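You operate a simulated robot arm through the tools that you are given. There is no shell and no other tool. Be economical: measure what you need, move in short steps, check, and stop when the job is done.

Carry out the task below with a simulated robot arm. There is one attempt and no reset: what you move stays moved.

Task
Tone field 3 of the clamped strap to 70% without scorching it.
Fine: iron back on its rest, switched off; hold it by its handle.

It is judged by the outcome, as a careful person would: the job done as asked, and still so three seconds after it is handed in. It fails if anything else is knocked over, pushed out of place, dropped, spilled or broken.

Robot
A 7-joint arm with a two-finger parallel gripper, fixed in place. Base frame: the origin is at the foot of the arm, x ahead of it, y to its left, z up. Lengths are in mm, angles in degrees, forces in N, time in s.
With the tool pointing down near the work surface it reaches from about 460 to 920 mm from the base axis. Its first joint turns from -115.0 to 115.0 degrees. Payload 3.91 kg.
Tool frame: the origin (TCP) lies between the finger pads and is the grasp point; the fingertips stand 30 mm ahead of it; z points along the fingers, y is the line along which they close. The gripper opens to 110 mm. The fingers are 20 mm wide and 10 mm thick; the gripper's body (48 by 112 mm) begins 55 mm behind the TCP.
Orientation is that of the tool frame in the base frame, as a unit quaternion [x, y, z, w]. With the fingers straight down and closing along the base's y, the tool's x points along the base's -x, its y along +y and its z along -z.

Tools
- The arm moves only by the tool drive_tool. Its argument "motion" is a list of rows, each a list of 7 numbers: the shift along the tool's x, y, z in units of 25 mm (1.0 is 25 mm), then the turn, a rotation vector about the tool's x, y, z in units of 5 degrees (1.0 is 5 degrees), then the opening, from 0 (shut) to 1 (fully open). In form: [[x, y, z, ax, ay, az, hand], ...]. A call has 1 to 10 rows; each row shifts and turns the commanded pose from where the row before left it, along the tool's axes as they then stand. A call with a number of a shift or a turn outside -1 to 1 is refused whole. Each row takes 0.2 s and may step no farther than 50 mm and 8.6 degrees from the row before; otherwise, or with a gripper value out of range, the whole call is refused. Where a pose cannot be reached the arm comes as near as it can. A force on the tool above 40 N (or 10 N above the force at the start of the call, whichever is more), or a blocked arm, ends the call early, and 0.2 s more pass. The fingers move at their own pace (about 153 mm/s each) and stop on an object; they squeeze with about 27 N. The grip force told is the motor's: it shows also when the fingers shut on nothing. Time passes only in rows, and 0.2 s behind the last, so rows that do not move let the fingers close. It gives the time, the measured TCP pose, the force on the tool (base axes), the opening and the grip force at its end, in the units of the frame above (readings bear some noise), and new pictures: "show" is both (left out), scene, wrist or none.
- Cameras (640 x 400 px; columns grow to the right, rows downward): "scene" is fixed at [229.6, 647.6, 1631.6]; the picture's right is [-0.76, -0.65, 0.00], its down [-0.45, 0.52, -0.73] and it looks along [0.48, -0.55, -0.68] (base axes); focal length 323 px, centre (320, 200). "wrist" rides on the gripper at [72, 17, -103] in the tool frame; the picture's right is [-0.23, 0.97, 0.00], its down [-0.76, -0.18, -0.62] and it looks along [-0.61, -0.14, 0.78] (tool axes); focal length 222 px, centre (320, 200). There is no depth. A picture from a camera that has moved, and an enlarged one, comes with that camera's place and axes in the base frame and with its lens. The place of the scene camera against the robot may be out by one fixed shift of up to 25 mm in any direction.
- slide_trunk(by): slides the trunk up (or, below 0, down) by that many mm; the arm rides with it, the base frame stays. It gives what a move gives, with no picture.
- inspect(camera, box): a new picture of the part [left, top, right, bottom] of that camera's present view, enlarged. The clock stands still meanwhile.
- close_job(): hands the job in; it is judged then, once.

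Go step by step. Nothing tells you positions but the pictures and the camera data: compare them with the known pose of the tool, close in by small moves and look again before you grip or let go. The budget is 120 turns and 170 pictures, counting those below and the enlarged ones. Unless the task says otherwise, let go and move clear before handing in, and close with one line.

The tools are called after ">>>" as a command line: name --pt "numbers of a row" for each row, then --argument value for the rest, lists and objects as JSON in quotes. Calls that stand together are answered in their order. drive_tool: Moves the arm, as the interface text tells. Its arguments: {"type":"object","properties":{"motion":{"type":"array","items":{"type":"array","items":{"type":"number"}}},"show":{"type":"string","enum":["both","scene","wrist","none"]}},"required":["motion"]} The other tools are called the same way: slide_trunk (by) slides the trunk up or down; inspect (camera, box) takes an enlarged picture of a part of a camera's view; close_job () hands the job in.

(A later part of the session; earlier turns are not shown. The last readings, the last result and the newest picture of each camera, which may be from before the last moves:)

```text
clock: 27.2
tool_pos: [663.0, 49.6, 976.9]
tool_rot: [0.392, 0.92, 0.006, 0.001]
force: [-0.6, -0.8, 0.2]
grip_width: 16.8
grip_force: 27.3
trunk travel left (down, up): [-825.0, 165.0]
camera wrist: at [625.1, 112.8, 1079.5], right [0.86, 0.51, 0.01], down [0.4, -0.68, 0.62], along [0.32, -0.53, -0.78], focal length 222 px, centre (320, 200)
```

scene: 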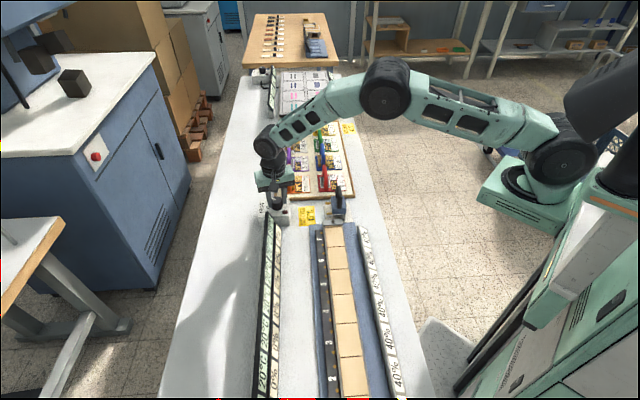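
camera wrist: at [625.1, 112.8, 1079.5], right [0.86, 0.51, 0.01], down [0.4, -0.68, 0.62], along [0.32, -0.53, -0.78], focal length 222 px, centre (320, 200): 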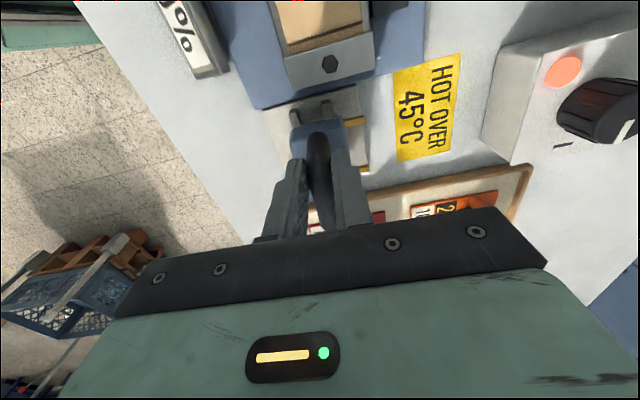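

Gripped cleanly at 16.8 mm. Lifting straight up.

>>> drive_tool --pt "0 0 -0.4 0 0 0 0.05" --pt "0 0 -0.6 0 0 0 0.05" --pt "0 0 -1 0 0 0 0.05" --pt "0 0 -1 0 0 0 0.05" --pt "0 0 -1 0 0 0 0.05" --pt "0 0 0 0 0 0 0.05" --show "wrist"

>>> inspect --camera "scene" --box '[290, 130, 390, 230]'

```text
clock: 28.6
tool_pos: [663.4, 49.1, 1076.9]
tool_rot: [0.392, 0.92, 0.005, 0.001]
force: [0.3, -0.6, -5.4]
grip_width: 16.9
grip_force: 27.5
trunk travel left (down, up): [-825.0, 165.0]
camera wrist: at [624.9, 112.5, 1180.4], right [0.86, 0.51, 0.01], down [0.4, -0.68, 0.62], along [0.32, -0.53, -0.78], focal length 222 px, centre (320, 200)
```

wrist: 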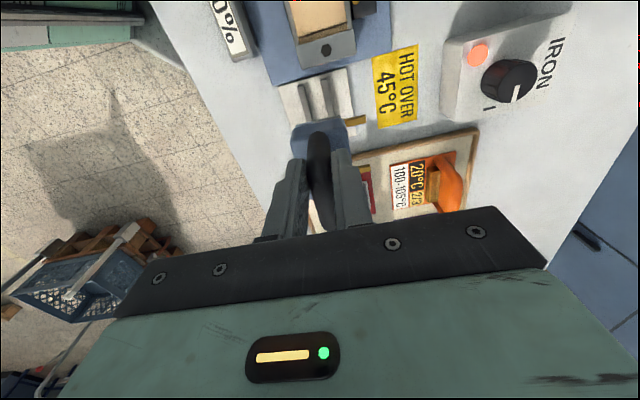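

```text
4.00 times, centred on (340, 180) of scene
camera zoom: at [229.6, 647.6, 1631.6], right [-0.76, -0.65, 0.0], down [-0.45, 0.52, -0.73], along [0.48, -0.55, -0.68], focal length 1292 px, centre (240, 280)
```

zoom: 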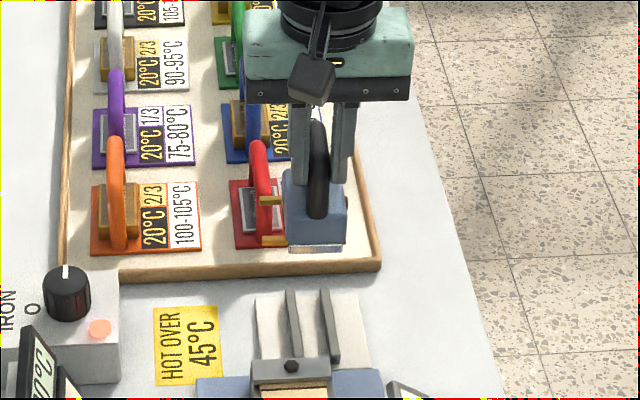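

The iron has two brass pins on its label side, matching the pairs of brass contacts beside each field. I'll carry it along the strap to field 3 and align those.

>>> drive_tool --pt "1 0.03 0 0 0 0 0.05" --pt "1 0.03 0 0 0 0 0.05" --pt "1 0.03 0 0 0 0 0.05" --pt "1 0.03 0 0 0 0 0.05" --pt "1 0.03 0 0 0 0 0.05" --pt "1 0.03 0 0 0 0 0.05" --pt "1 0.03 0 0 0 0 0.05" --pt "1 0.03 0 0 0 0 0.05" --pt "1 0.03 0 0 0 0 0.05" --pt "1 0.03 0 0 0 0 0.05" --show "none"

>>> drive_tool --pt "1 0.03 0 0 0 0 0.05" --pt "1 0.03 0 0 0 0 0.05" --pt "1 0.03 0 0 0 0 0.05" --pt "1 0.03 0 0 0 0 0.05" --pt "1 0.03 0 0 0 0 0.05" --pt "1 0.03 0 0 0 0 0.05" --pt "0 0 0 0 0 0 0.05" --show "both"

>>> inspect --camera "scene" --box '[240, 230, 420, 400]'

>>> inspect --camera "wrist" --box '[220, 0, 460, 180]'

```text
clock: 30.8
tool_pos: [496.7, 232.7, 1078.5]
tool_rot: [0.392, 0.92, 0.005, 0.001]
force: [0.5, -0.1, -5.9]
grip_width: 16.7
grip_force: 27.0
trunk travel left (down, up): [-825.0, 165.0]
```

```text
clock: 32.4
tool_pos: [402.7, 343.9, 1079.0]
tool_rot: [0.399, 0.917, 0.006, 0.002]
force: [-0.9, 0.4, -4.8]
grip_width: 16.9
grip_force: 27.1
trunk travel left (down, up): [-825.0, 165.0]
camera wrist: at [365.1, 407.7, 1181.6], right [0.87, 0.5, 0.01], down [0.39, -0.68, 0.62], along [0.32, -0.53, -0.78], focal length 222 px, centre (320, 200)
```

scene: 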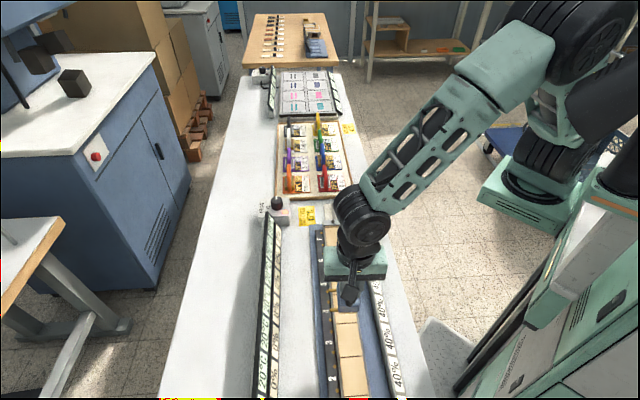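
wrist: 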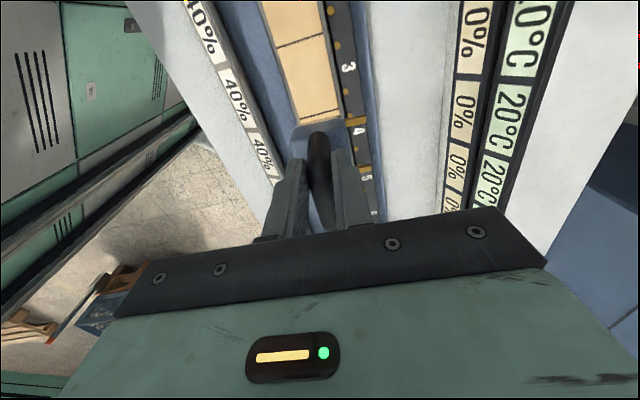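

```text
2.35 times, centred on (330, 315) of scene
camera zoom: at [229.6, 647.6, 1631.6], right [-0.76, -0.65, 0.0], down [-0.45, 0.52, -0.73], along [0.48, -0.55, -0.68], focal length 760 px, centre (296, -71)
```

zoom: 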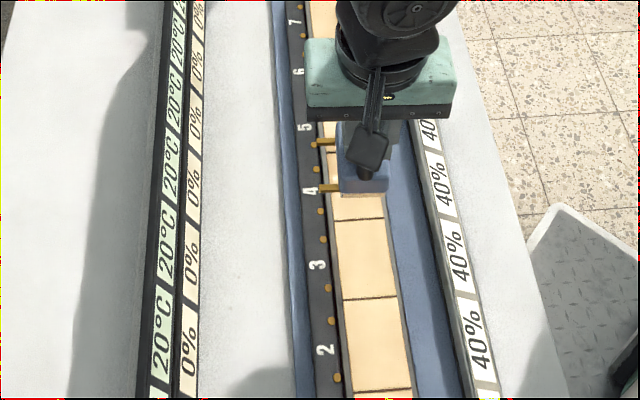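

```text
2.22 times, centred on (340, 90) of wrist
camera zoom: at [365.1, 407.7, 1181.6], right [0.87, 0.5, 0.01], down [0.39, -0.68, 0.62], along [0.32, -0.53, -0.78], focal length 494 px, centre (276, 444)
```

zoom: 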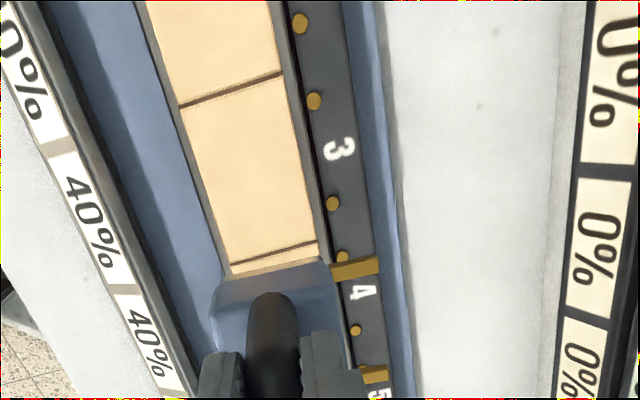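

Pins sit about 13 mm behind the TCP along the strap, and field 3's contacts are centred near (408, 387). I'll move to about (373, 372), lower partway and check the alignment.

>>> drive_tool --pt "0.8 -0.03 0 0 0 0 0.05" --pt "0.8 -0.03 0 0 0 0 0.05" --pt "0 0 1 0 0 0 0.05" --pt "0 0 1 0 0 0 0.05" --pt "0 0 0.5 0 0 0 0.05" --pt "0 0 0 0 0 0 0.05" --show "both"

>>> inspect --camera "scene" --box '[240, 250, 420, 400]'

>>> inspect --camera "wrist" --box '[220, 20, 440, 200]'

```text
clock: 33.8
tool_pos: [385.3, 376.6, 1032.8]
tool_rot: [0.407, 0.913, 0.019, -0.002]
force: [-0.5, 0.5, -5.2]
grip_width: 16.6
grip_force: 26.7
trunk travel left (down, up): [-825.0, 165.0]
camera wrist: at [347.7, 437.9, 1136.6], right [0.88, 0.48, 0.03], down [0.37, -0.71, 0.6], along [0.31, -0.52, -0.8], focal length 222 px, centre (320, 200)
```

scene: 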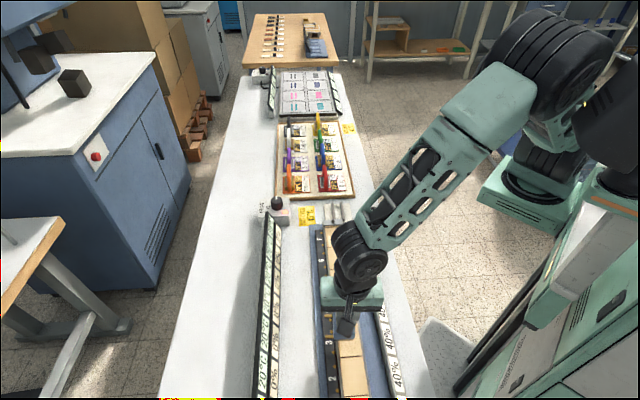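
wrist: 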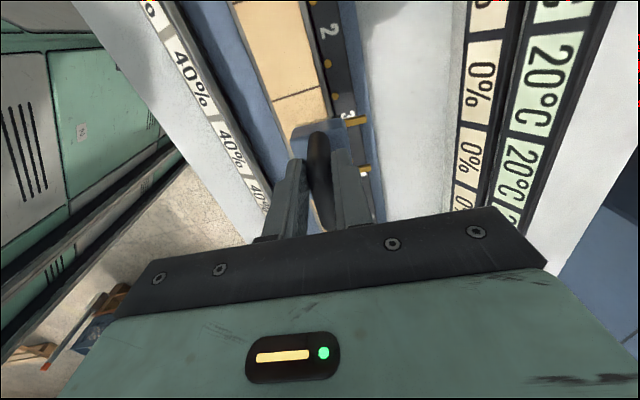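

```text
2.67 times, centred on (330, 325) of scene
camera zoom: at [229.6, 647.6, 1631.6], right [-0.76, -0.65, 0.0], down [-0.45, 0.52, -0.73], along [0.48, -0.55, -0.68], focal length 862 px, centre (293, -133)
```

zoom: 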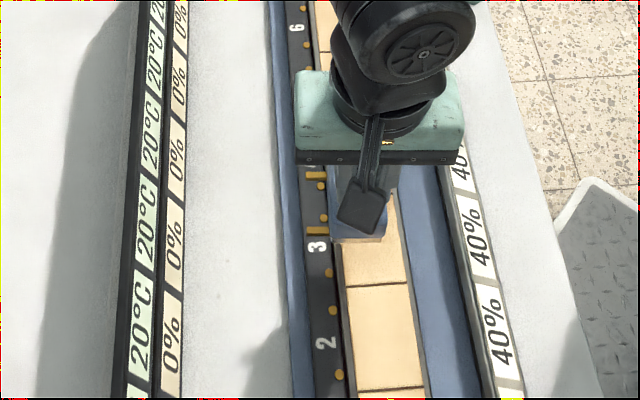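

```text
2.22 times, centred on (330, 110) of wrist
camera zoom: at [347.7, 437.9, 1136.6], right [0.88, 0.48, 0.03], down [0.37, -0.71, 0.6], along [0.31, -0.52, -0.8], focal length 494 px, centre (298, 400)
```

zoom: 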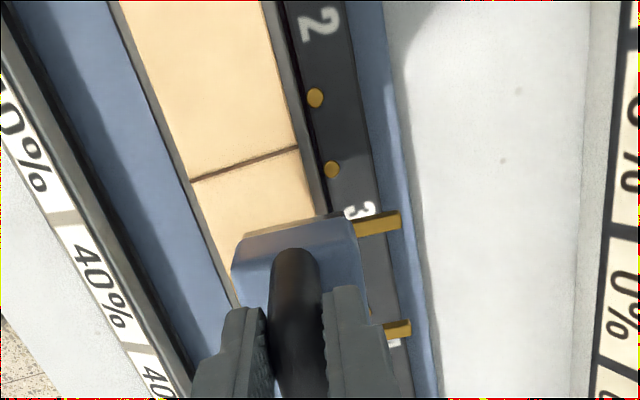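

The arm is near a limit at this height, since its pose deviates from what I commanded. I'll raise the tool, lower the trunk to give the arm more room, and realign.

>>> drive_tool --pt "0 0 -1 0 0 0 0.05" --pt "0 0 -1 0 0 0 0.05" --pt "0 0 -1 0 0 0 0.05" --pt "0 0 -1 0 0 0 0.05" --pt "0 0 -1 0 0 0 0.05" --pt "0 0 -1 0 0 0 0.05" --pt "0 0 0 0 0 0 0.05" --show "none"

>>> slide_trunk --by -130

>>> drive_tool --pt "0 0 0 0 0 0 0.05" --show "scene"

```text
clock: 35.4
tool_pos: [366.1, 372.8, 1164.2]
tool_rot: [0.391, 0.92, 0.006, 0.001]
force: [0.6, -0.6, -5.6]
grip_width: 16.8
grip_force: 26.7
trunk travel left (down, up): [-825.0, 165.0]
```

```text
clock: 37.0
tool_pos: [367.2, 372.5, 1035.2]
tool_rot: [0.392, 0.92, 0.005, 0.001]
force: [-0.2, -0.1, -5.2]
grip_width: 16.7
grip_force: 26.8
trunk travel left (down, up): [-695.0, 295.0]
```

```text
clock: 37.4
tool_pos: [368.4, 371.6, 1035.3]
tool_rot: [0.392, 0.92, 0.005, 0.002]
force: [0.7, 0.5, -5.4]
grip_width: 16.6
grip_force: 26.7
trunk travel left (down, up): [-695.0, 295.0]
```

scene: 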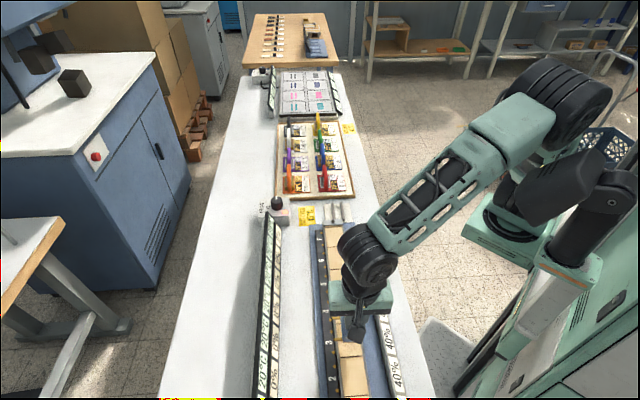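

The pose now tracks properly. I'll inspect the alignment.

>>> inspect --camera "scene" --box '[270, 290, 400, 400]'

>>> inspect --camera "wrist" --box '[220, 20, 440, 200]'

```text
3.64 times, centred on (335, 345) of scene
camera zoom: at [229.6, 647.6, 1631.6], right [-0.76, -0.65, 0.0], down [-0.45, 0.52, -0.73], along [0.48, -0.55, -0.68], focal length 1175 px, centre (266, -327)
```

zoom: 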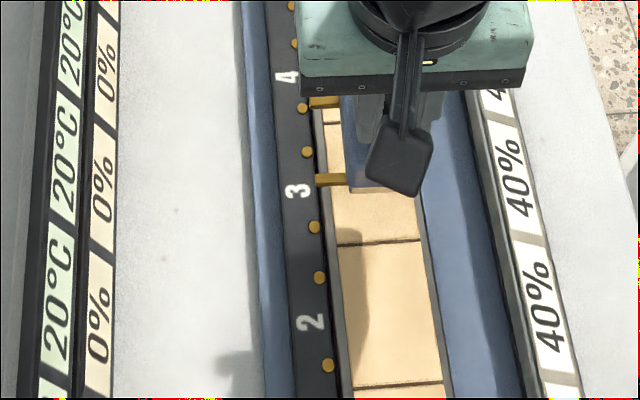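

```text
2.22 times, centred on (330, 110) of wrist
camera zoom: at [328.7, 434.8, 1139.0], right [0.86, 0.51, 0.01], down [0.4, -0.68, 0.62], along [0.32, -0.53, -0.78], focal length 494 px, centre (298, 400)
```

zoom: 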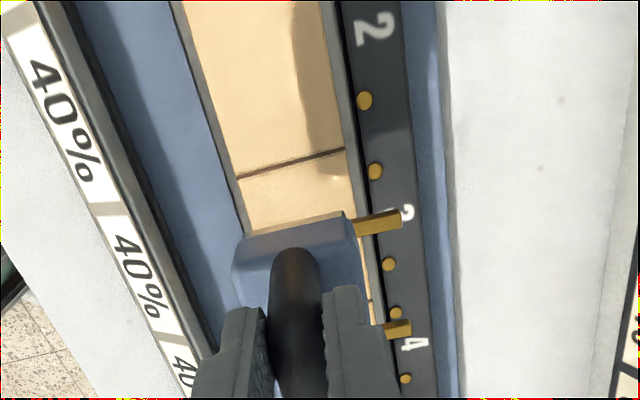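

Pins and contacts line up within a couple of mm. I'll lower another 40 mm and recheck.

>>> drive_tool --pt "0 0 0.8 0 0 0 0.05" --pt "0 0 0.8 0 0 0 0.05" --pt "0 0 0 0 0 0 0.05" --show "none"

>>> inspect --camera "scene" --box '[270, 290, 400, 400]'

>>> inspect --camera "wrist" --box '[220, 20, 440, 200]'

```text
clock: 38.2
tool_pos: [368.8, 371.9, 998.6]
tool_rot: [0.393, 0.92, 0.009, 0.0]
force: [0.4, 0.7, -5.6]
grip_width: 16.9
grip_force: 27.3
trunk travel left (down, up): [-695.0, 295.0]
```

```text
3.64 times, centred on (335, 345) of scene
camera zoom: at [229.6, 647.6, 1631.6], right [-0.76, -0.65, 0.0], down [-0.45, 0.52, -0.73], along [0.48, -0.55, -0.68], focal length 1175 px, centre (266, -327)
```

zoom: 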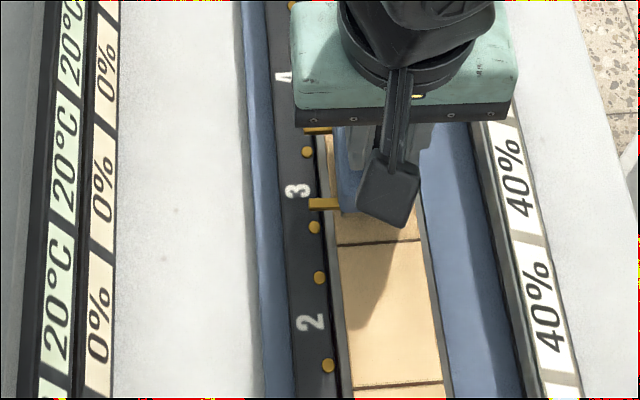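

```text
2.22 times, centred on (330, 110) of wrist
camera zoom: at [331.4, 434.7, 1102.8], right [0.86, 0.51, 0.01], down [0.39, -0.68, 0.61], along [0.32, -0.52, -0.79], focal length 494 px, centre (298, 400)
```

zoom: 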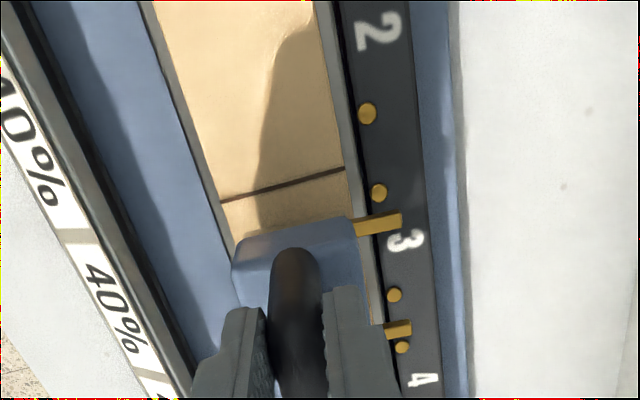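

Slight deviation again, so I'll lower the trunk further before contact.

>>> drive_tool --pt "0 0 -1 0 0 0 0.05" --pt "0 0 -1 0 0 0 0.05" --pt "0 0 -1 0 0 0 0.05" --pt "0 0 -1 0 0 0 0.05" --pt "0 0 -1 0 0 0 0.05" --pt "0 0 0 0 0 0 0.05" --show "none"

>>> slide_trunk --by -125

>>> drive_tool --pt "0 0 0 0 0 0 0.05" --show "scene"

```text
clock: 39.6
tool_pos: [368.9, 370.2, 1120.8]
tool_rot: [0.392, 0.92, 0.005, 0.0]
force: [0.4, 0.1, -5.5]
grip_width: 16.9
grip_force: 27.1
trunk travel left (down, up): [-695.0, 295.0]
```

```text
clock: 41.1
tool_pos: [368.6, 371.2, 996.6]
tool_rot: [0.393, 0.92, 0.005, 0.001]
force: [-0.5, -0.5, -5.6]
grip_width: 16.9
grip_force: 26.9
trunk travel left (down, up): [-570.0, 420.0]
```

```text
clock: 41.5
tool_pos: [369.3, 371.2, 995.4]
tool_rot: [0.392, 0.92, 0.004, 0.001]
force: [-0.1, 0.3, -4.6]
grip_width: 17.0
grip_force: 26.6
trunk travel left (down, up): [-570.0, 420.0]
```

scene: 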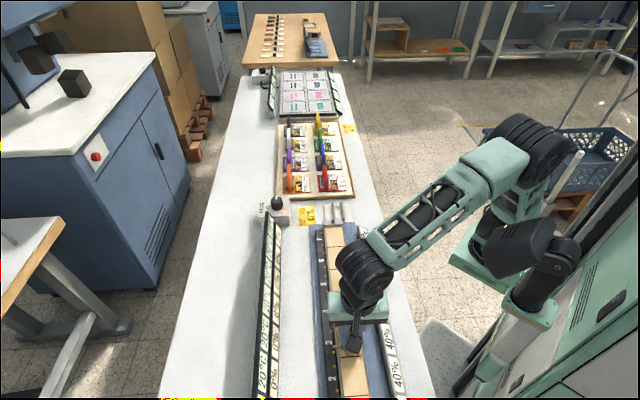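

>>> inspect --camera "scene" --box '[270, 290, 400, 400]'

>>> inspect --camera "wrist" --box '[220, 20, 440, 200]'

```text
3.64 times, centred on (335, 345) of scene
camera zoom: at [229.6, 647.6, 1631.6], right [-0.76, -0.65, 0.0], down [-0.45, 0.52, -0.73], along [0.48, -0.55, -0.68], focal length 1175 px, centre (266, -327)
```

zoom: 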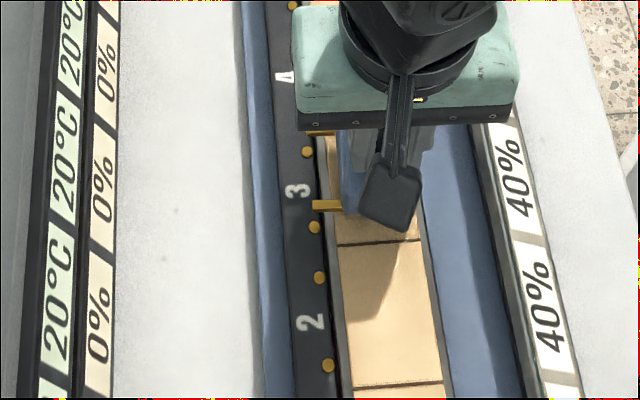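

```text
2.22 times, centred on (330, 110) of wrist
camera zoom: at [330.2, 434.3, 1099.5], right [0.86, 0.51, 0.01], down [0.4, -0.68, 0.62], along [0.32, -0.53, -0.78], focal length 494 px, centre (298, 400)
```

zoom: 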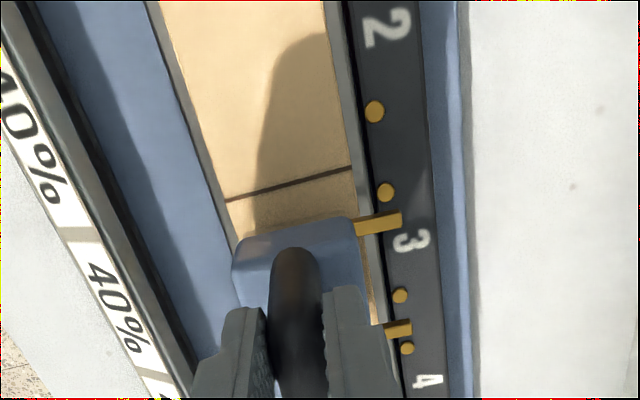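

>>> drive_tool --pt "0 0.04 0.4 0 0 0 0.05" --pt "0 0.04 0.4 0 0 0 0.05" --pt "0 0 0 0 0 0 0.05" --show "none"

>>> inspect --camera "scene" --box '[280, 310, 390, 390]'

>>> inspect --camera "wrist" --box '[220, 20, 440, 200]'

```text
clock: 42.3
tool_pos: [372.2, 374.0, 978.9]
tool_rot: [0.392, 0.92, 0.007, 0.002]
force: [-5.0, 0.1, 20.4]
grip_width: 17.1
grip_force: 27.0
trunk travel left (down, up): [-570.0, 420.0]
```

```text
5.00 times, centred on (335, 350) of scene
camera zoom: at [229.6, 647.6, 1631.6], right [-0.76, -0.65, 0.0], down [-0.45, 0.52, -0.73], along [0.48, -0.55, -0.68], focal length 1615 px, centre (245, -550)
```

zoom: 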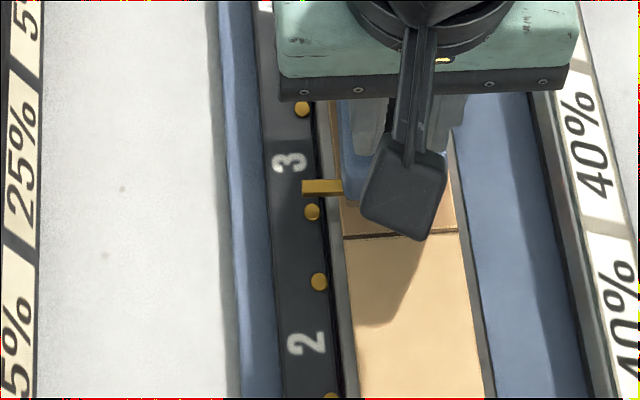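

```text
2.22 times, centred on (330, 110) of wrist
camera zoom: at [332.5, 436.5, 1082.4], right [0.86, 0.51, 0.01], down [0.4, -0.68, 0.62], along [0.32, -0.53, -0.79], focal length 494 px, centre (298, 400)
```

zoom: 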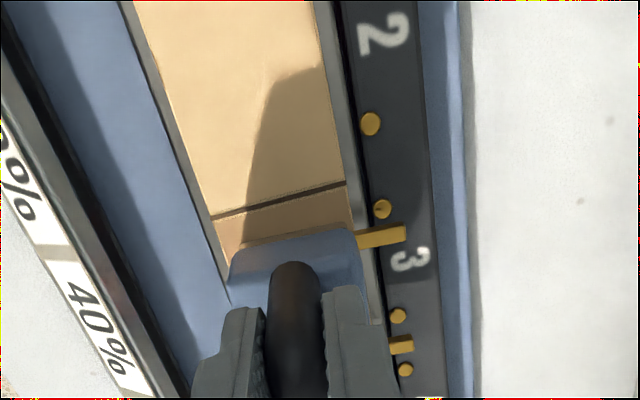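

The iron has already touched and the displays are rising. I'll lift straight off, then read them.

>>> drive_tool --pt "0 0 -0.8 0 0 0 0.05" --show "scene"

>>> inspect --camera "scene" --box '[240, 210, 420, 400]'

>>> inspect --camera "scene" --box '[240, 300, 340, 400]'

```text
clock: 42.7
tool_pos: [371.4, 373.1, 995.3]
tool_rot: [0.392, 0.92, 0.003, 0.002]
force: [0.1, 0.7, -5.1]
grip_width: 16.9
grip_force: 26.8
trunk travel left (down, up): [-570.0, 420.0]
```

scene: 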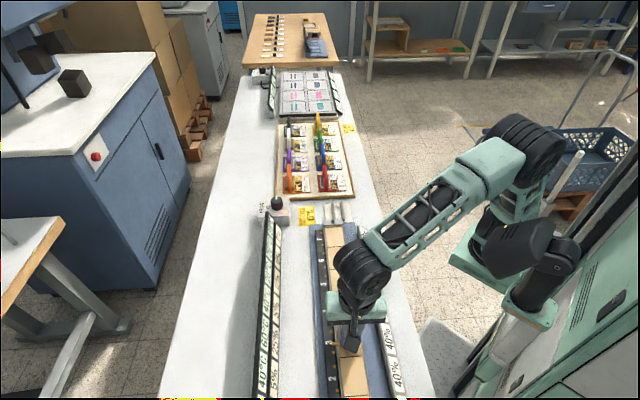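

```text
2.11 times, centred on (330, 305) of scene
camera zoom: at [229.6, 647.6, 1631.6], right [-0.76, -0.65, 0.0], down [-0.45, 0.52, -0.73], along [0.48, -0.55, -0.68], focal length 680 px, centre (299, -21)
```

zoom: 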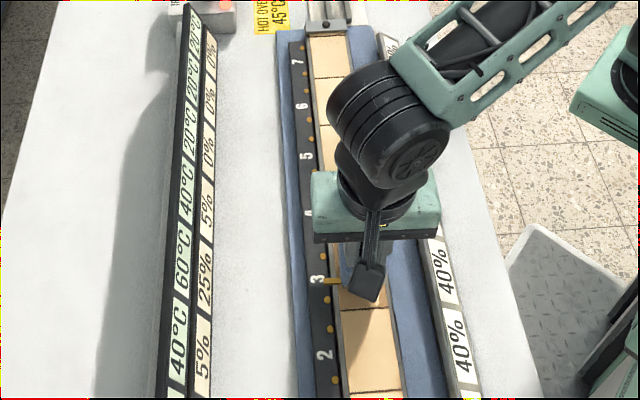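

```text
4.00 times, centred on (290, 350) of scene
camera zoom: at [229.6, 647.6, 1631.6], right [-0.76, -0.65, 0.0], down [-0.45, 0.52, -0.73], along [0.48, -0.55, -0.68], focal length 1292 px, centre (440, -400)
```

zoom: 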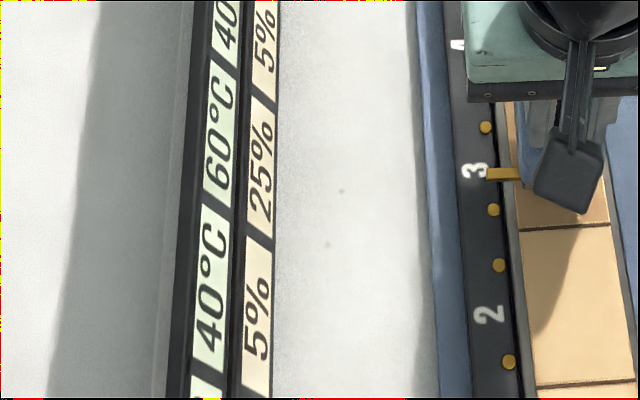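

Field 3 is now 60 °C and 25 % after a half-second touch, with its neighbours at 40 °C and 5 %. I'll hover and watch how temperature and tone develop before the next touch.

>>> drive_tool --pt "0 0 -0.8 0 0 0 0.05" --pt "0 0 0 0 0 0 0.05" --pt "0 0 0 0 0 0 0.05" --pt "0 0 0 0 0 0 0.05" --pt "0 0 0 0 0 0 0.05" --show "none"

>>> inspect --camera "scene" --box '[240, 270, 400, 400]'

```text
clock: 43.9
tool_pos: [371.4, 372.3, 1018.6]
tool_rot: [0.393, 0.92, 0.006, 0.001]
force: [-0.4, -0.8, -5.3]
grip_width: 16.8
grip_force: 26.9
trunk travel left (down, up): [-570.0, 420.0]
```

```text
3.08 times, centred on (320, 335) of scene
camera zoom: at [229.6, 647.6, 1631.6], right [-0.76, -0.65, 0.0], down [-0.45, 0.52, -0.73], along [0.48, -0.55, -0.68], focal length 994 px, centre (320, -215)
```

zoom: 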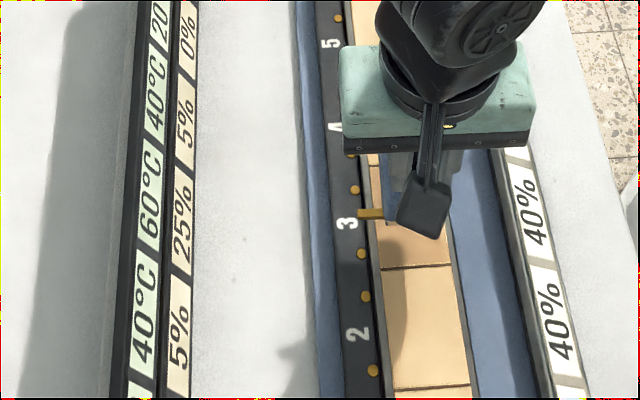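

Values hold. I'll wait for field 3 to cool below the 45 °C "hot" mark before touching again.

>>> drive_tool --pt "0 0 0 0 0 0 0.05" --pt "0 0 0 0 0 0 0.05" --pt "0 0 0 0 0 0 0.05" --pt "0 0 0 0 0 0 0.05" --pt "0 0 0 0 0 0 0.05" --pt "0 0 0 0 0 0 0.05" --pt "0 0 0 0 0 0 0.05" --pt "0 0 0 0 0 0 0.05" --pt "0 0 0 0 0 0 0.05" --pt "0 0 0 0 0 0 0.05" --show "none"

>>> drive_tool --pt "0 0 0 0 0 0 0.05" --pt "0 0 0 0 0 0 0.05" --pt "0 0 0 0 0 0 0.05" --pt "0 0 0 0 0 0 0.05" --pt "0 0 0 0 0 0 0.05" --pt "0 0 0 0 0 0 0.05" --pt "0 0 0 0 0 0 0.05" --pt "0 0 0 0 0 0 0.05" --pt "0 0 0 0 0 0 0.05" --pt "0 0 0 0 0 0 0.05" --show "none"

>>> inspect --camera "scene" --box '[240, 270, 400, 400]'

```text
clock: 46.1
tool_pos: [371.9, 371.7, 1019.1]
tool_rot: [0.393, 0.92, 0.005, 0.001]
force: [-0.3, -0.2, -4.6]
grip_width: 16.8
grip_force: 26.8
trunk travel left (down, up): [-570.0, 420.0]
```

```text
clock: 48.3
tool_pos: [371.8, 371.6, 1017.3]
tool_rot: [0.392, 0.92, 0.004, 0.001]
force: [1.2, -0.1, -5.5]
grip_width: 17.0
grip_force: 26.9
trunk travel left (down, up): [-570.0, 420.0]
```

```text
3.08 times, centred on (320, 335) of scene
camera zoom: at [229.6, 647.6, 1631.6], right [-0.76, -0.65, 0.0], down [-0.45, 0.52, -0.73], along [0.48, -0.55, -0.68], focal length 994 px, centre (320, -215)
```

zoom: 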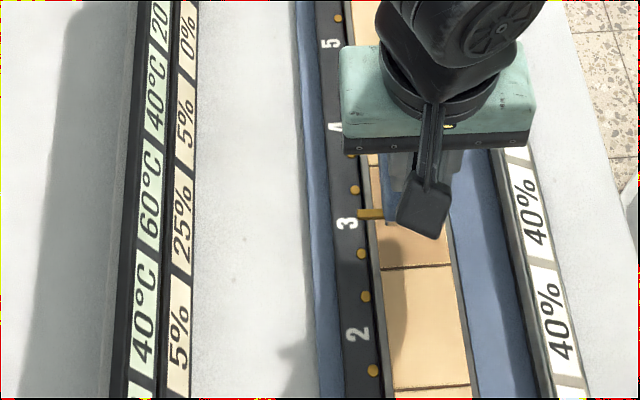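

>>> drive_tool --pt "0 0 0 0 0 0 0.05" --pt "0 0 0 0 0 0 0.05" --pt "0 0 0 0 0 0 0.05" --pt "0 0 0 0 0 0 0.05" --pt "0 0 0 0 0 0 0.05" --pt "0 0 0 0 0 0 0.05" --pt "0 0 0 0 0 0 0.05" --pt "0 0 0 0 0 0 0.05" --pt "0 0 0 0 0 0 0.05" --pt "0 0 0 0 0 0 0.05" --show "none"

>>> drive_tool --pt "0 0 0 0 0 0 0.05" --pt "0 0 0 0 0 0 0.05" --pt "0 0 0 0 0 0 0.05" --pt "0 0 0 0 0 0 0.05" --pt "0 0 0 0 0 0 0.05" --pt "0 0 0 0 0 0 0.05" --pt "0 0 0 0 0 0 0.05" --pt "0 0 0 0 0 0 0.05" --pt "0 0 0 0 0 0 0.05" --pt "0 0 0 0 0 0 0.05" --show "none"

>>> drive_tool --pt "0 0 0 0 0 0 0.05" --pt "0 0 0 0 0 0 0.05" --pt "0 0 0 0 0 0 0.05" --pt "0 0 0 0 0 0 0.05" --pt "0 0 0 0 0 0 0.05" --pt "0 0 0 0 0 0 0.05" --pt "0 0 0 0 0 0 0.05" --pt "0 0 0 0 0 0 0.05" --pt "0 0 0 0 0 0 0.05" --pt "0 0 0 0 0 0 0.05" --show "none"

>>> inspect --camera "scene" --box '[240, 240, 400, 400]'

```text
clock: 50.5
tool_pos: [371.1, 371.2, 1017.2]
tool_rot: [0.393, 0.92, 0.004, 0.002]
force: [0.2, 0.5, -6.5]
grip_width: 17.1
grip_force: 27.2
trunk travel left (down, up): [-570.0, 420.0]
```

```text
clock: 52.7
tool_pos: [371.1, 373.9, 1018.0]
tool_rot: [0.393, 0.92, 0.005, 0.001]
force: [0.0, -1.1, -5.2]
grip_width: 16.9
grip_force: 26.8
trunk travel left (down, up): [-570.0, 420.0]
```

```text
clock: 54.9
tool_pos: [371.1, 371.6, 1018.0]
tool_rot: [0.392, 0.92, 0.004, 0.002]
force: [-0.2, -0.6, -5.1]
grip_width: 16.9
grip_force: 27.3
trunk travel left (down, up): [-570.0, 420.0]
```

```text
2.50 times, centred on (320, 320) of scene
camera zoom: at [229.6, 647.6, 1631.6], right [-0.76, -0.65, 0.0], down [-0.45, 0.52, -0.73], along [0.48, -0.55, -0.68], focal length 808 px, centre (320, -100)
```

zoom: 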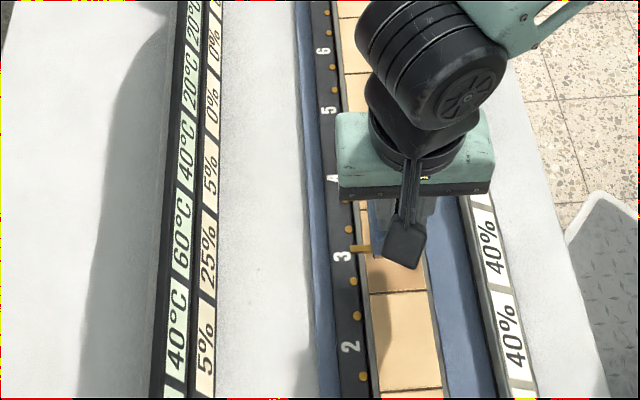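

Still no cooling after 12 s. I'll wait longer to see whether the temperature drifts.

>>> drive_tool --pt "0 0 0 0 0 0 0.05" --pt "0 0 0 0 0 0 0.05" --pt "0 0 0 0 0 0 0.05" --pt "0 0 0 0 0 0 0.05" --pt "0 0 0 0 0 0 0.05" --pt "0 0 0 0 0 0 0.05" --pt "0 0 0 0 0 0 0.05" --pt "0 0 0 0 0 0 0.05" --pt "0 0 0 0 0 0 0.05" --pt "0 0 0 0 0 0 0.05" --show "none"

>>> drive_tool --pt "0 0 0 0 0 0 0.05" --pt "0 0 0 0 0 0 0.05" --pt "0 0 0 0 0 0 0.05" --pt "0 0 0 0 0 0 0.05" --pt "0 0 0 0 0 0 0.05" --pt "0 0 0 0 0 0 0.05" --pt "0 0 0 0 0 0 0.05" --pt "0 0 0 0 0 0 0.05" --pt "0 0 0 0 0 0 0.05" --pt "0 0 0 0 0 0 0.05" --show "none"

>>> drive_tool --pt "0 0 0 0 0 0 0.05" --pt "0 0 0 0 0 0 0.05" --pt "0 0 0 0 0 0 0.05" --pt "0 0 0 0 0 0 0.05" --pt "0 0 0 0 0 0 0.05" --pt "0 0 0 0 0 0 0.05" --pt "0 0 0 0 0 0 0.05" --pt "0 0 0 0 0 0 0.05" --pt "0 0 0 0 0 0 0.05" --pt "0 0 0 0 0 0 0.05" --show "none"

>>> drive_tool --pt "0 0 0 0 0 0 0.05" --pt "0 0 0 0 0 0 0.05" --pt "0 0 0 0 0 0 0.05" --pt "0 0 0 0 0 0 0.05" --pt "0 0 0 0 0 0 0.05" --pt "0 0 0 0 0 0 0.05" --pt "0 0 0 0 0 0 0.05" --pt "0 0 0 0 0 0 0.05" --pt "0 0 0 0 0 0 0.05" --pt "0 0 0 0 0 0 0.05" --show "none"

>>> inspect --camera "scene" --box '[240, 240, 400, 400]'

```text
clock: 57.1
tool_pos: [370.3, 372.8, 1018.0]
tool_rot: [0.393, 0.92, 0.004, 0.001]
force: [0.9, -0.7, -5.3]
grip_width: 16.9
grip_force: 26.9
trunk travel left (down, up): [-570.0, 420.0]
```

```text
clock: 59.3
tool_pos: [370.4, 372.4, 1017.8]
tool_rot: [0.392, 0.92, 0.004, 0.001]
force: [-1.0, 0.4, -5.1]
grip_width: 17.2
grip_force: 26.8
trunk travel left (down, up): [-570.0, 420.0]
```

```text
clock: 61.5
tool_pos: [370.7, 373.1, 1018.3]
tool_rot: [0.392, 0.92, 0.004, 0.001]
force: [0.7, -0.7, -5.6]
grip_width: 17.2
grip_force: 27.1
trunk travel left (down, up): [-570.0, 420.0]
```

```text
clock: 63.7
tool_pos: [371.6, 371.5, 1018.9]
tool_rot: [0.392, 0.92, 0.004, 0.001]
force: [-0.4, -0.1, -5.2]
grip_width: 16.9
grip_force: 26.5
trunk travel left (down, up): [-570.0, 420.0]
```

```text
2.50 times, centred on (320, 320) of scene
camera zoom: at [229.6, 647.6, 1631.6], right [-0.76, -0.65, 0.0], down [-0.45, 0.52, -0.73], along [0.48, -0.55, -0.68], focal length 808 px, centre (320, -100)
```

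zoom: 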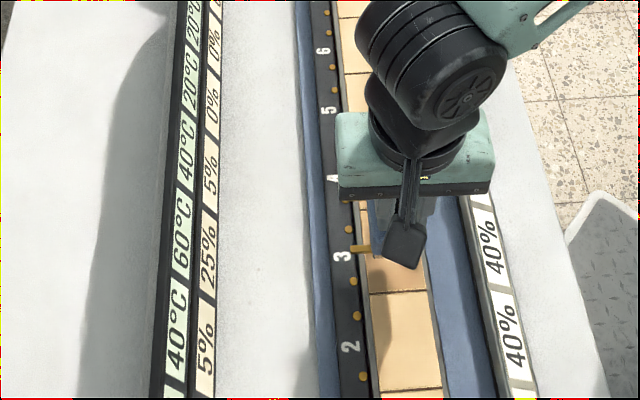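

No change over 21 s while hovering. I'll lift the iron well away, since it may be what keeps the field warm, and check the hidden 40 % cell for field 3.

>>> drive_tool --pt "0 0 -1 0 0 0 0.05" --pt "-1 0 -1 0 0 0 0.05" --pt "-1 0 -1 0 0 0 0.05" --pt "-1 0 -1 0 0 0 0.05" --pt "-1 0 -1 0 0 0 0.05" --pt "-1 0 -1 0 0 0 0.05" --pt "-1 0 0 0 0 0 0.05" --pt "-1 0 0 0 0 0 0.05" --pt "-1 0 0 0 0 0 0.05" --pt "0 0 0 0 0 0 0.05" --show "both"

>>> inspect --camera "scene" --box '[240, 200, 420, 400]'

>>> inspect --camera "wrist" --box '[180, 0, 580, 200]'

```text
clock: 65.9
tool_pos: [510.3, 229.5, 1167.1]
tool_rot: [0.392, 0.92, 0.005, 0.001]
force: [0.1, 0.3, -3.9]
grip_width: 17.0
grip_force: 27.4
trunk travel left (down, up): [-570.0, 420.0]
camera wrist: at [471.4, 292.6, 1269.5], right [0.86, 0.51, 0.01], down [0.4, -0.68, 0.62], along [0.32, -0.53, -0.78], focal length 222 px, centre (320, 200)
```

scene: 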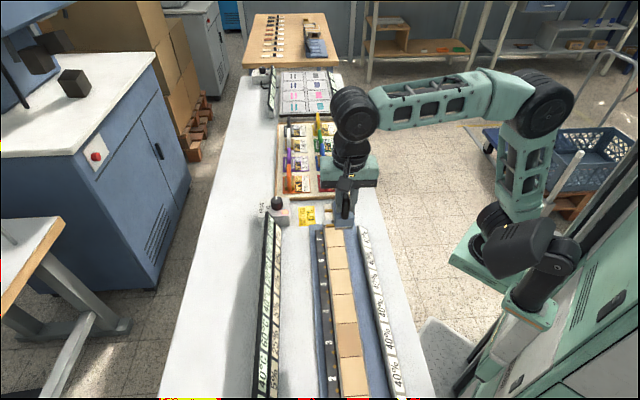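
wrist: 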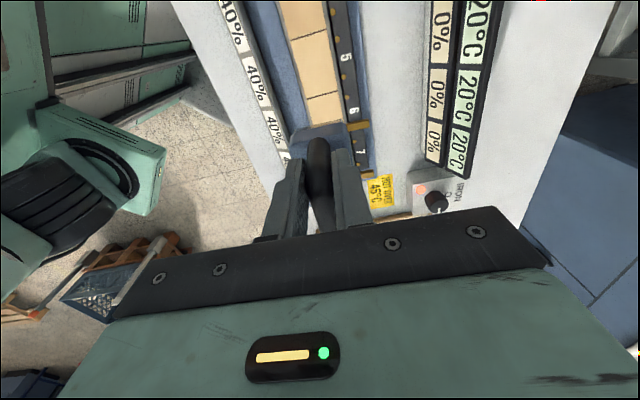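

```text
2.00 times, centred on (330, 300) of scene
camera zoom: at [229.6, 647.6, 1631.6], right [-0.76, -0.65, 0.0], down [-0.45, 0.52, -0.73], along [0.48, -0.55, -0.68], focal length 646 px, centre (300, 0)
```

zoom: 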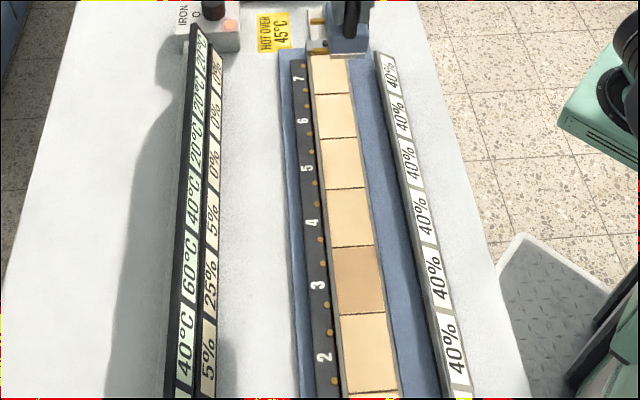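

```text
1.60 times, centred on (380, 100) of wrist
camera zoom: at [471.4, 292.6, 1269.5], right [0.86, 0.51, 0.01], down [0.4, -0.68, 0.62], along [0.32, -0.53, -0.78], focal length 355 px, centre (224, 360)
```

zoom: 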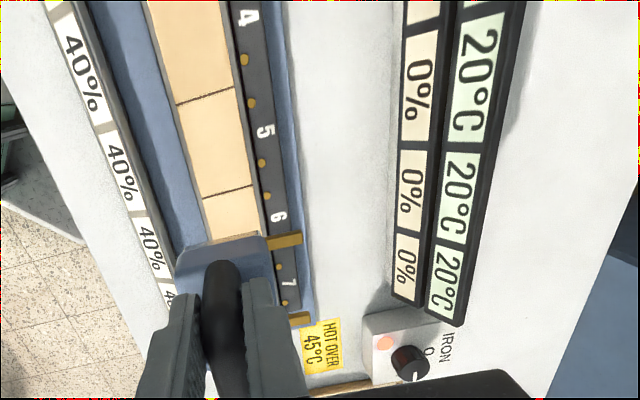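

Field 3 is evenly toned, and the 40 % strip is unchanged for every field. I'll wait with the iron away to see if it cools.

>>> drive_tool --pt "0 0 0 0 0 0 0.05" --pt "0 0 0 0 0 0 0.05" --pt "0 0 0 0 0 0 0.05" --pt "0 0 0 0 0 0 0.05" --pt "0 0 0 0 0 0 0.05" --pt "0 0 0 0 0 0 0.05" --pt "0 0 0 0 0 0 0.05" --pt "0 0 0 0 0 0 0.05" --pt "0 0 0 0 0 0 0.05" --pt "0 0 0 0 0 0 0.05" --show "none"

>>> drive_tool --pt "0 0 0 0 0 0 0.05" --pt "0 0 0 0 0 0 0.05" --pt "0 0 0 0 0 0 0.05" --pt "0 0 0 0 0 0 0.05" --pt "0 0 0 0 0 0 0.05" --pt "0 0 0 0 0 0 0.05" --pt "0 0 0 0 0 0 0.05" --pt "0 0 0 0 0 0 0.05" --pt "0 0 0 0 0 0 0.05" --pt "0 0 0 0 0 0 0.05" --show "none"

>>> inspect --camera "scene" --box '[240, 200, 420, 400]'

```text
clock: 68.1
tool_pos: [510.6, 231.3, 1166.2]
tool_rot: [0.392, 0.92, 0.005, 0.001]
force: [0.1, 0.1, -5.2]
grip_width: 16.7
grip_force: 27.1
trunk travel left (down, up): [-570.0, 420.0]
```

```text
clock: 70.3
tool_pos: [509.4, 229.1, 1164.9]
tool_rot: [0.392, 0.92, 0.005, 0.001]
force: [0.1, 0.3, -4.9]
grip_width: 16.8
grip_force: 26.8
trunk travel left (down, up): [-570.0, 420.0]
```

```text
2.00 times, centred on (330, 300) of scene
camera zoom: at [229.6, 647.6, 1631.6], right [-0.76, -0.65, 0.0], down [-0.45, 0.52, -0.73], along [0.48, -0.55, -0.68], focal length 646 px, centre (300, 0)
```

zoom: 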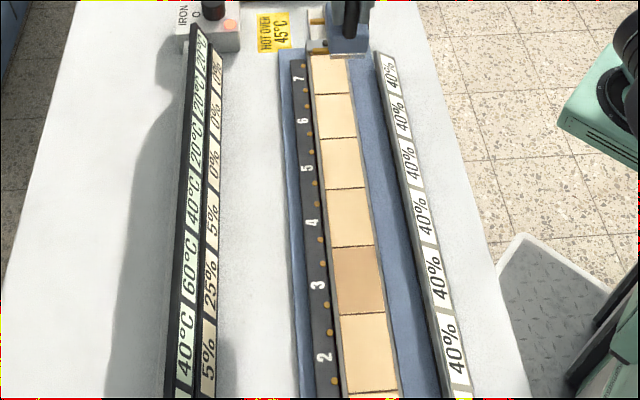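

No cooling yet in about 28 s. The readings seem coarse, so I'll wait a longer stretch.

>>> drive_tool --pt "0 0 0 0 0 0 0.05" --pt "0 0 0 0 0 0 0.05" --pt "0 0 0 0 0 0 0.05" --pt "0 0 0 0 0 0 0.05" --pt "0 0 0 0 0 0 0.05" --pt "0 0 0 0 0 0 0.05" --pt "0 0 0 0 0 0 0.05" --pt "0 0 0 0 0 0 0.05" --pt "0 0 0 0 0 0 0.05" --pt "0 0 0 0 0 0 0.05" --show "none"

>>> drive_tool --pt "0 0 0 0 0 0 0.05" --pt "0 0 0 0 0 0 0.05" --pt "0 0 0 0 0 0 0.05" --pt "0 0 0 0 0 0 0.05" --pt "0 0 0 0 0 0 0.05" --pt "0 0 0 0 0 0 0.05" --pt "0 0 0 0 0 0 0.05" --pt "0 0 0 0 0 0 0.05" --pt "0 0 0 0 0 0 0.05" --pt "0 0 0 0 0 0 0.05" --show "none"

>>> drive_tool --pt "0 0 0 0 0 0 0.05" --pt "0 0 0 0 0 0 0.05" --pt "0 0 0 0 0 0 0.05" --pt "0 0 0 0 0 0 0.05" --pt "0 0 0 0 0 0 0.05" --pt "0 0 0 0 0 0 0.05" --pt "0 0 0 0 0 0 0.05" --pt "0 0 0 0 0 0 0.05" --pt "0 0 0 0 0 0 0.05" --pt "0 0 0 0 0 0 0.05" --show "none"

>>> drive_tool --pt "0 0 0 0 0 0 0.05" --pt "0 0 0 0 0 0 0.05" --pt "0 0 0 0 0 0 0.05" --pt "0 0 0 0 0 0 0.05" --pt "0 0 0 0 0 0 0.05" --pt "0 0 0 0 0 0 0.05" --pt "0 0 0 0 0 0 0.05" --pt "0 0 0 0 0 0 0.05" --pt "0 0 0 0 0 0 0.05" --pt "0 0 0 0 0 0 0.05" --show "none"

>>> drive_tool --pt "0 0 0 0 0 0 0.05" --pt "0 0 0 0 0 0 0.05" --pt "0 0 0 0 0 0 0.05" --pt "0 0 0 0 0 0 0.05" --pt "0 0 0 0 0 0 0.05" --pt "0 0 0 0 0 0 0.05" --pt "0 0 0 0 0 0 0.05" --pt "0 0 0 0 0 0 0.05" --pt "0 0 0 0 0 0 0.05" --pt "0 0 0 0 0 0 0.05" --show "none"

>>> drive_tool --pt "0 0 0 0 0 0 0.05" --pt "0 0 0 0 0 0 0.05" --pt "0 0 0 0 0 0 0.05" --pt "0 0 0 0 0 0 0.05" --pt "0 0 0 0 0 0 0.05" --pt "0 0 0 0 0 0 0.05" --pt "0 0 0 0 0 0 0.05" --pt "0 0 0 0 0 0 0.05" --pt "0 0 0 0 0 0 0.05" --pt "0 0 0 0 0 0 0.05" --show "none"

>>> drive_tool --pt "0 0 0 0 0 0 0.05" --pt "0 0 0 0 0 0 0.05" --pt "0 0 0 0 0 0 0.05" --pt "0 0 0 0 0 0 0.05" --pt "0 0 0 0 0 0 0.05" --pt "0 0 0 0 0 0 0.05" --pt "0 0 0 0 0 0 0.05" --pt "0 0 0 0 0 0 0.05" --pt "0 0 0 0 0 0 0.05" --pt "0 0 0 0 0 0 0.05" --show "none"

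>>> drive_tool --pt "0 0 0 0 0 0 0.05" --pt "0 0 0 0 0 0 0.05" --pt "0 0 0 0 0 0 0.05" --pt "0 0 0 0 0 0 0.05" --pt "0 0 0 0 0 0 0.05" --pt "0 0 0 0 0 0 0.05" --pt "0 0 0 0 0 0 0.05" --pt "0 0 0 0 0 0 0.05" --pt "0 0 0 0 0 0 0.05" --pt "0 0 0 0 0 0 0.05" --show "none"

>>> inspect --camera "scene" --box '[240, 200, 420, 400]'

```text
clock: 72.5
tool_pos: [509.6, 228.9, 1165.8]
tool_rot: [0.392, 0.92, 0.005, 0.001]
force: [0.0, -0.7, -5.0]
grip_width: 17.3
grip_force: 27.0
trunk travel left (down, up): [-570.0, 420.0]
```

```text
clock: 74.7
tool_pos: [510.9, 229.3, 1166.4]
tool_rot: [0.392, 0.92, 0.004, 0.001]
force: [0.5, 0.1, -5.7]
grip_width: 17.0
grip_force: 27.4
trunk travel left (down, up): [-570.0, 420.0]
```

```text
clock: 76.9
tool_pos: [509.6, 229.9, 1165.8]
tool_rot: [0.392, 0.92, 0.004, 0.001]
force: [-0.9, -0.4, -5.6]
grip_width: 17.1
grip_force: 27.0
trunk travel left (down, up): [-570.0, 420.0]
```

```text
clock: 79.1
tool_pos: [509.3, 229.8, 1166.3]
tool_rot: [0.392, 0.92, 0.004, 0.001]
force: [0.3, -0.4, -5.0]
grip_width: 17.0
grip_force: 26.3
trunk travel left (down, up): [-570.0, 420.0]
```

```text
clock: 81.3
tool_pos: [509.6, 230.4, 1165.9]
tool_rot: [0.392, 0.92, 0.004, 0.001]
force: [0.4, 0.0, -4.8]
grip_width: 17.0
grip_force: 27.2
trunk travel left (down, up): [-570.0, 420.0]
```

```text
clock: 83.5
tool_pos: [509.5, 229.1, 1166.7]
tool_rot: [0.393, 0.92, 0.004, 0.001]
force: [0.9, 0.2, -5.3]
grip_width: 17.2
grip_force: 27.3
trunk travel left (down, up): [-570.0, 420.0]
```

```text
clock: 85.7
tool_pos: [509.3, 230.0, 1165.8]
tool_rot: [0.392, 0.92, 0.005, 0.001]
force: [-0.5, 0.5, -4.4]
grip_width: 17.0
grip_force: 27.7
trunk travel left (down, up): [-570.0, 420.0]
```

```text
clock: 87.9
tool_pos: [509.3, 230.8, 1165.5]
tool_rot: [0.392, 0.92, 0.005, 0.002]
force: [-0.5, -0.1, -5.8]
grip_width: 17.1
grip_force: 26.9
trunk travel left (down, up): [-570.0, 420.0]
```

```text
2.00 times, centred on (330, 300) of scene
camera zoom: at [229.6, 647.6, 1631.6], right [-0.76, -0.65, 0.0], down [-0.45, 0.52, -0.73], along [0.48, -0.55, -0.68], focal length 646 px, centre (300, 0)
```

zoom: 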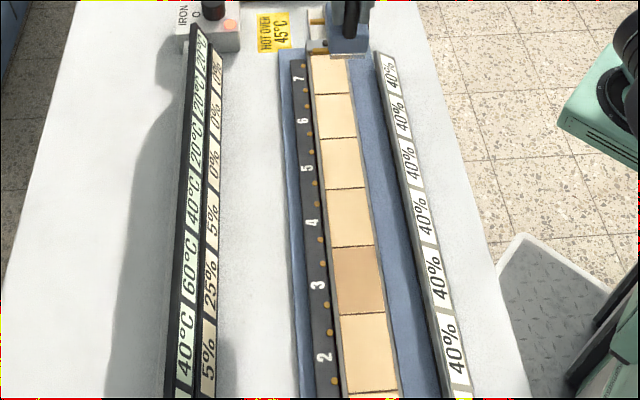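

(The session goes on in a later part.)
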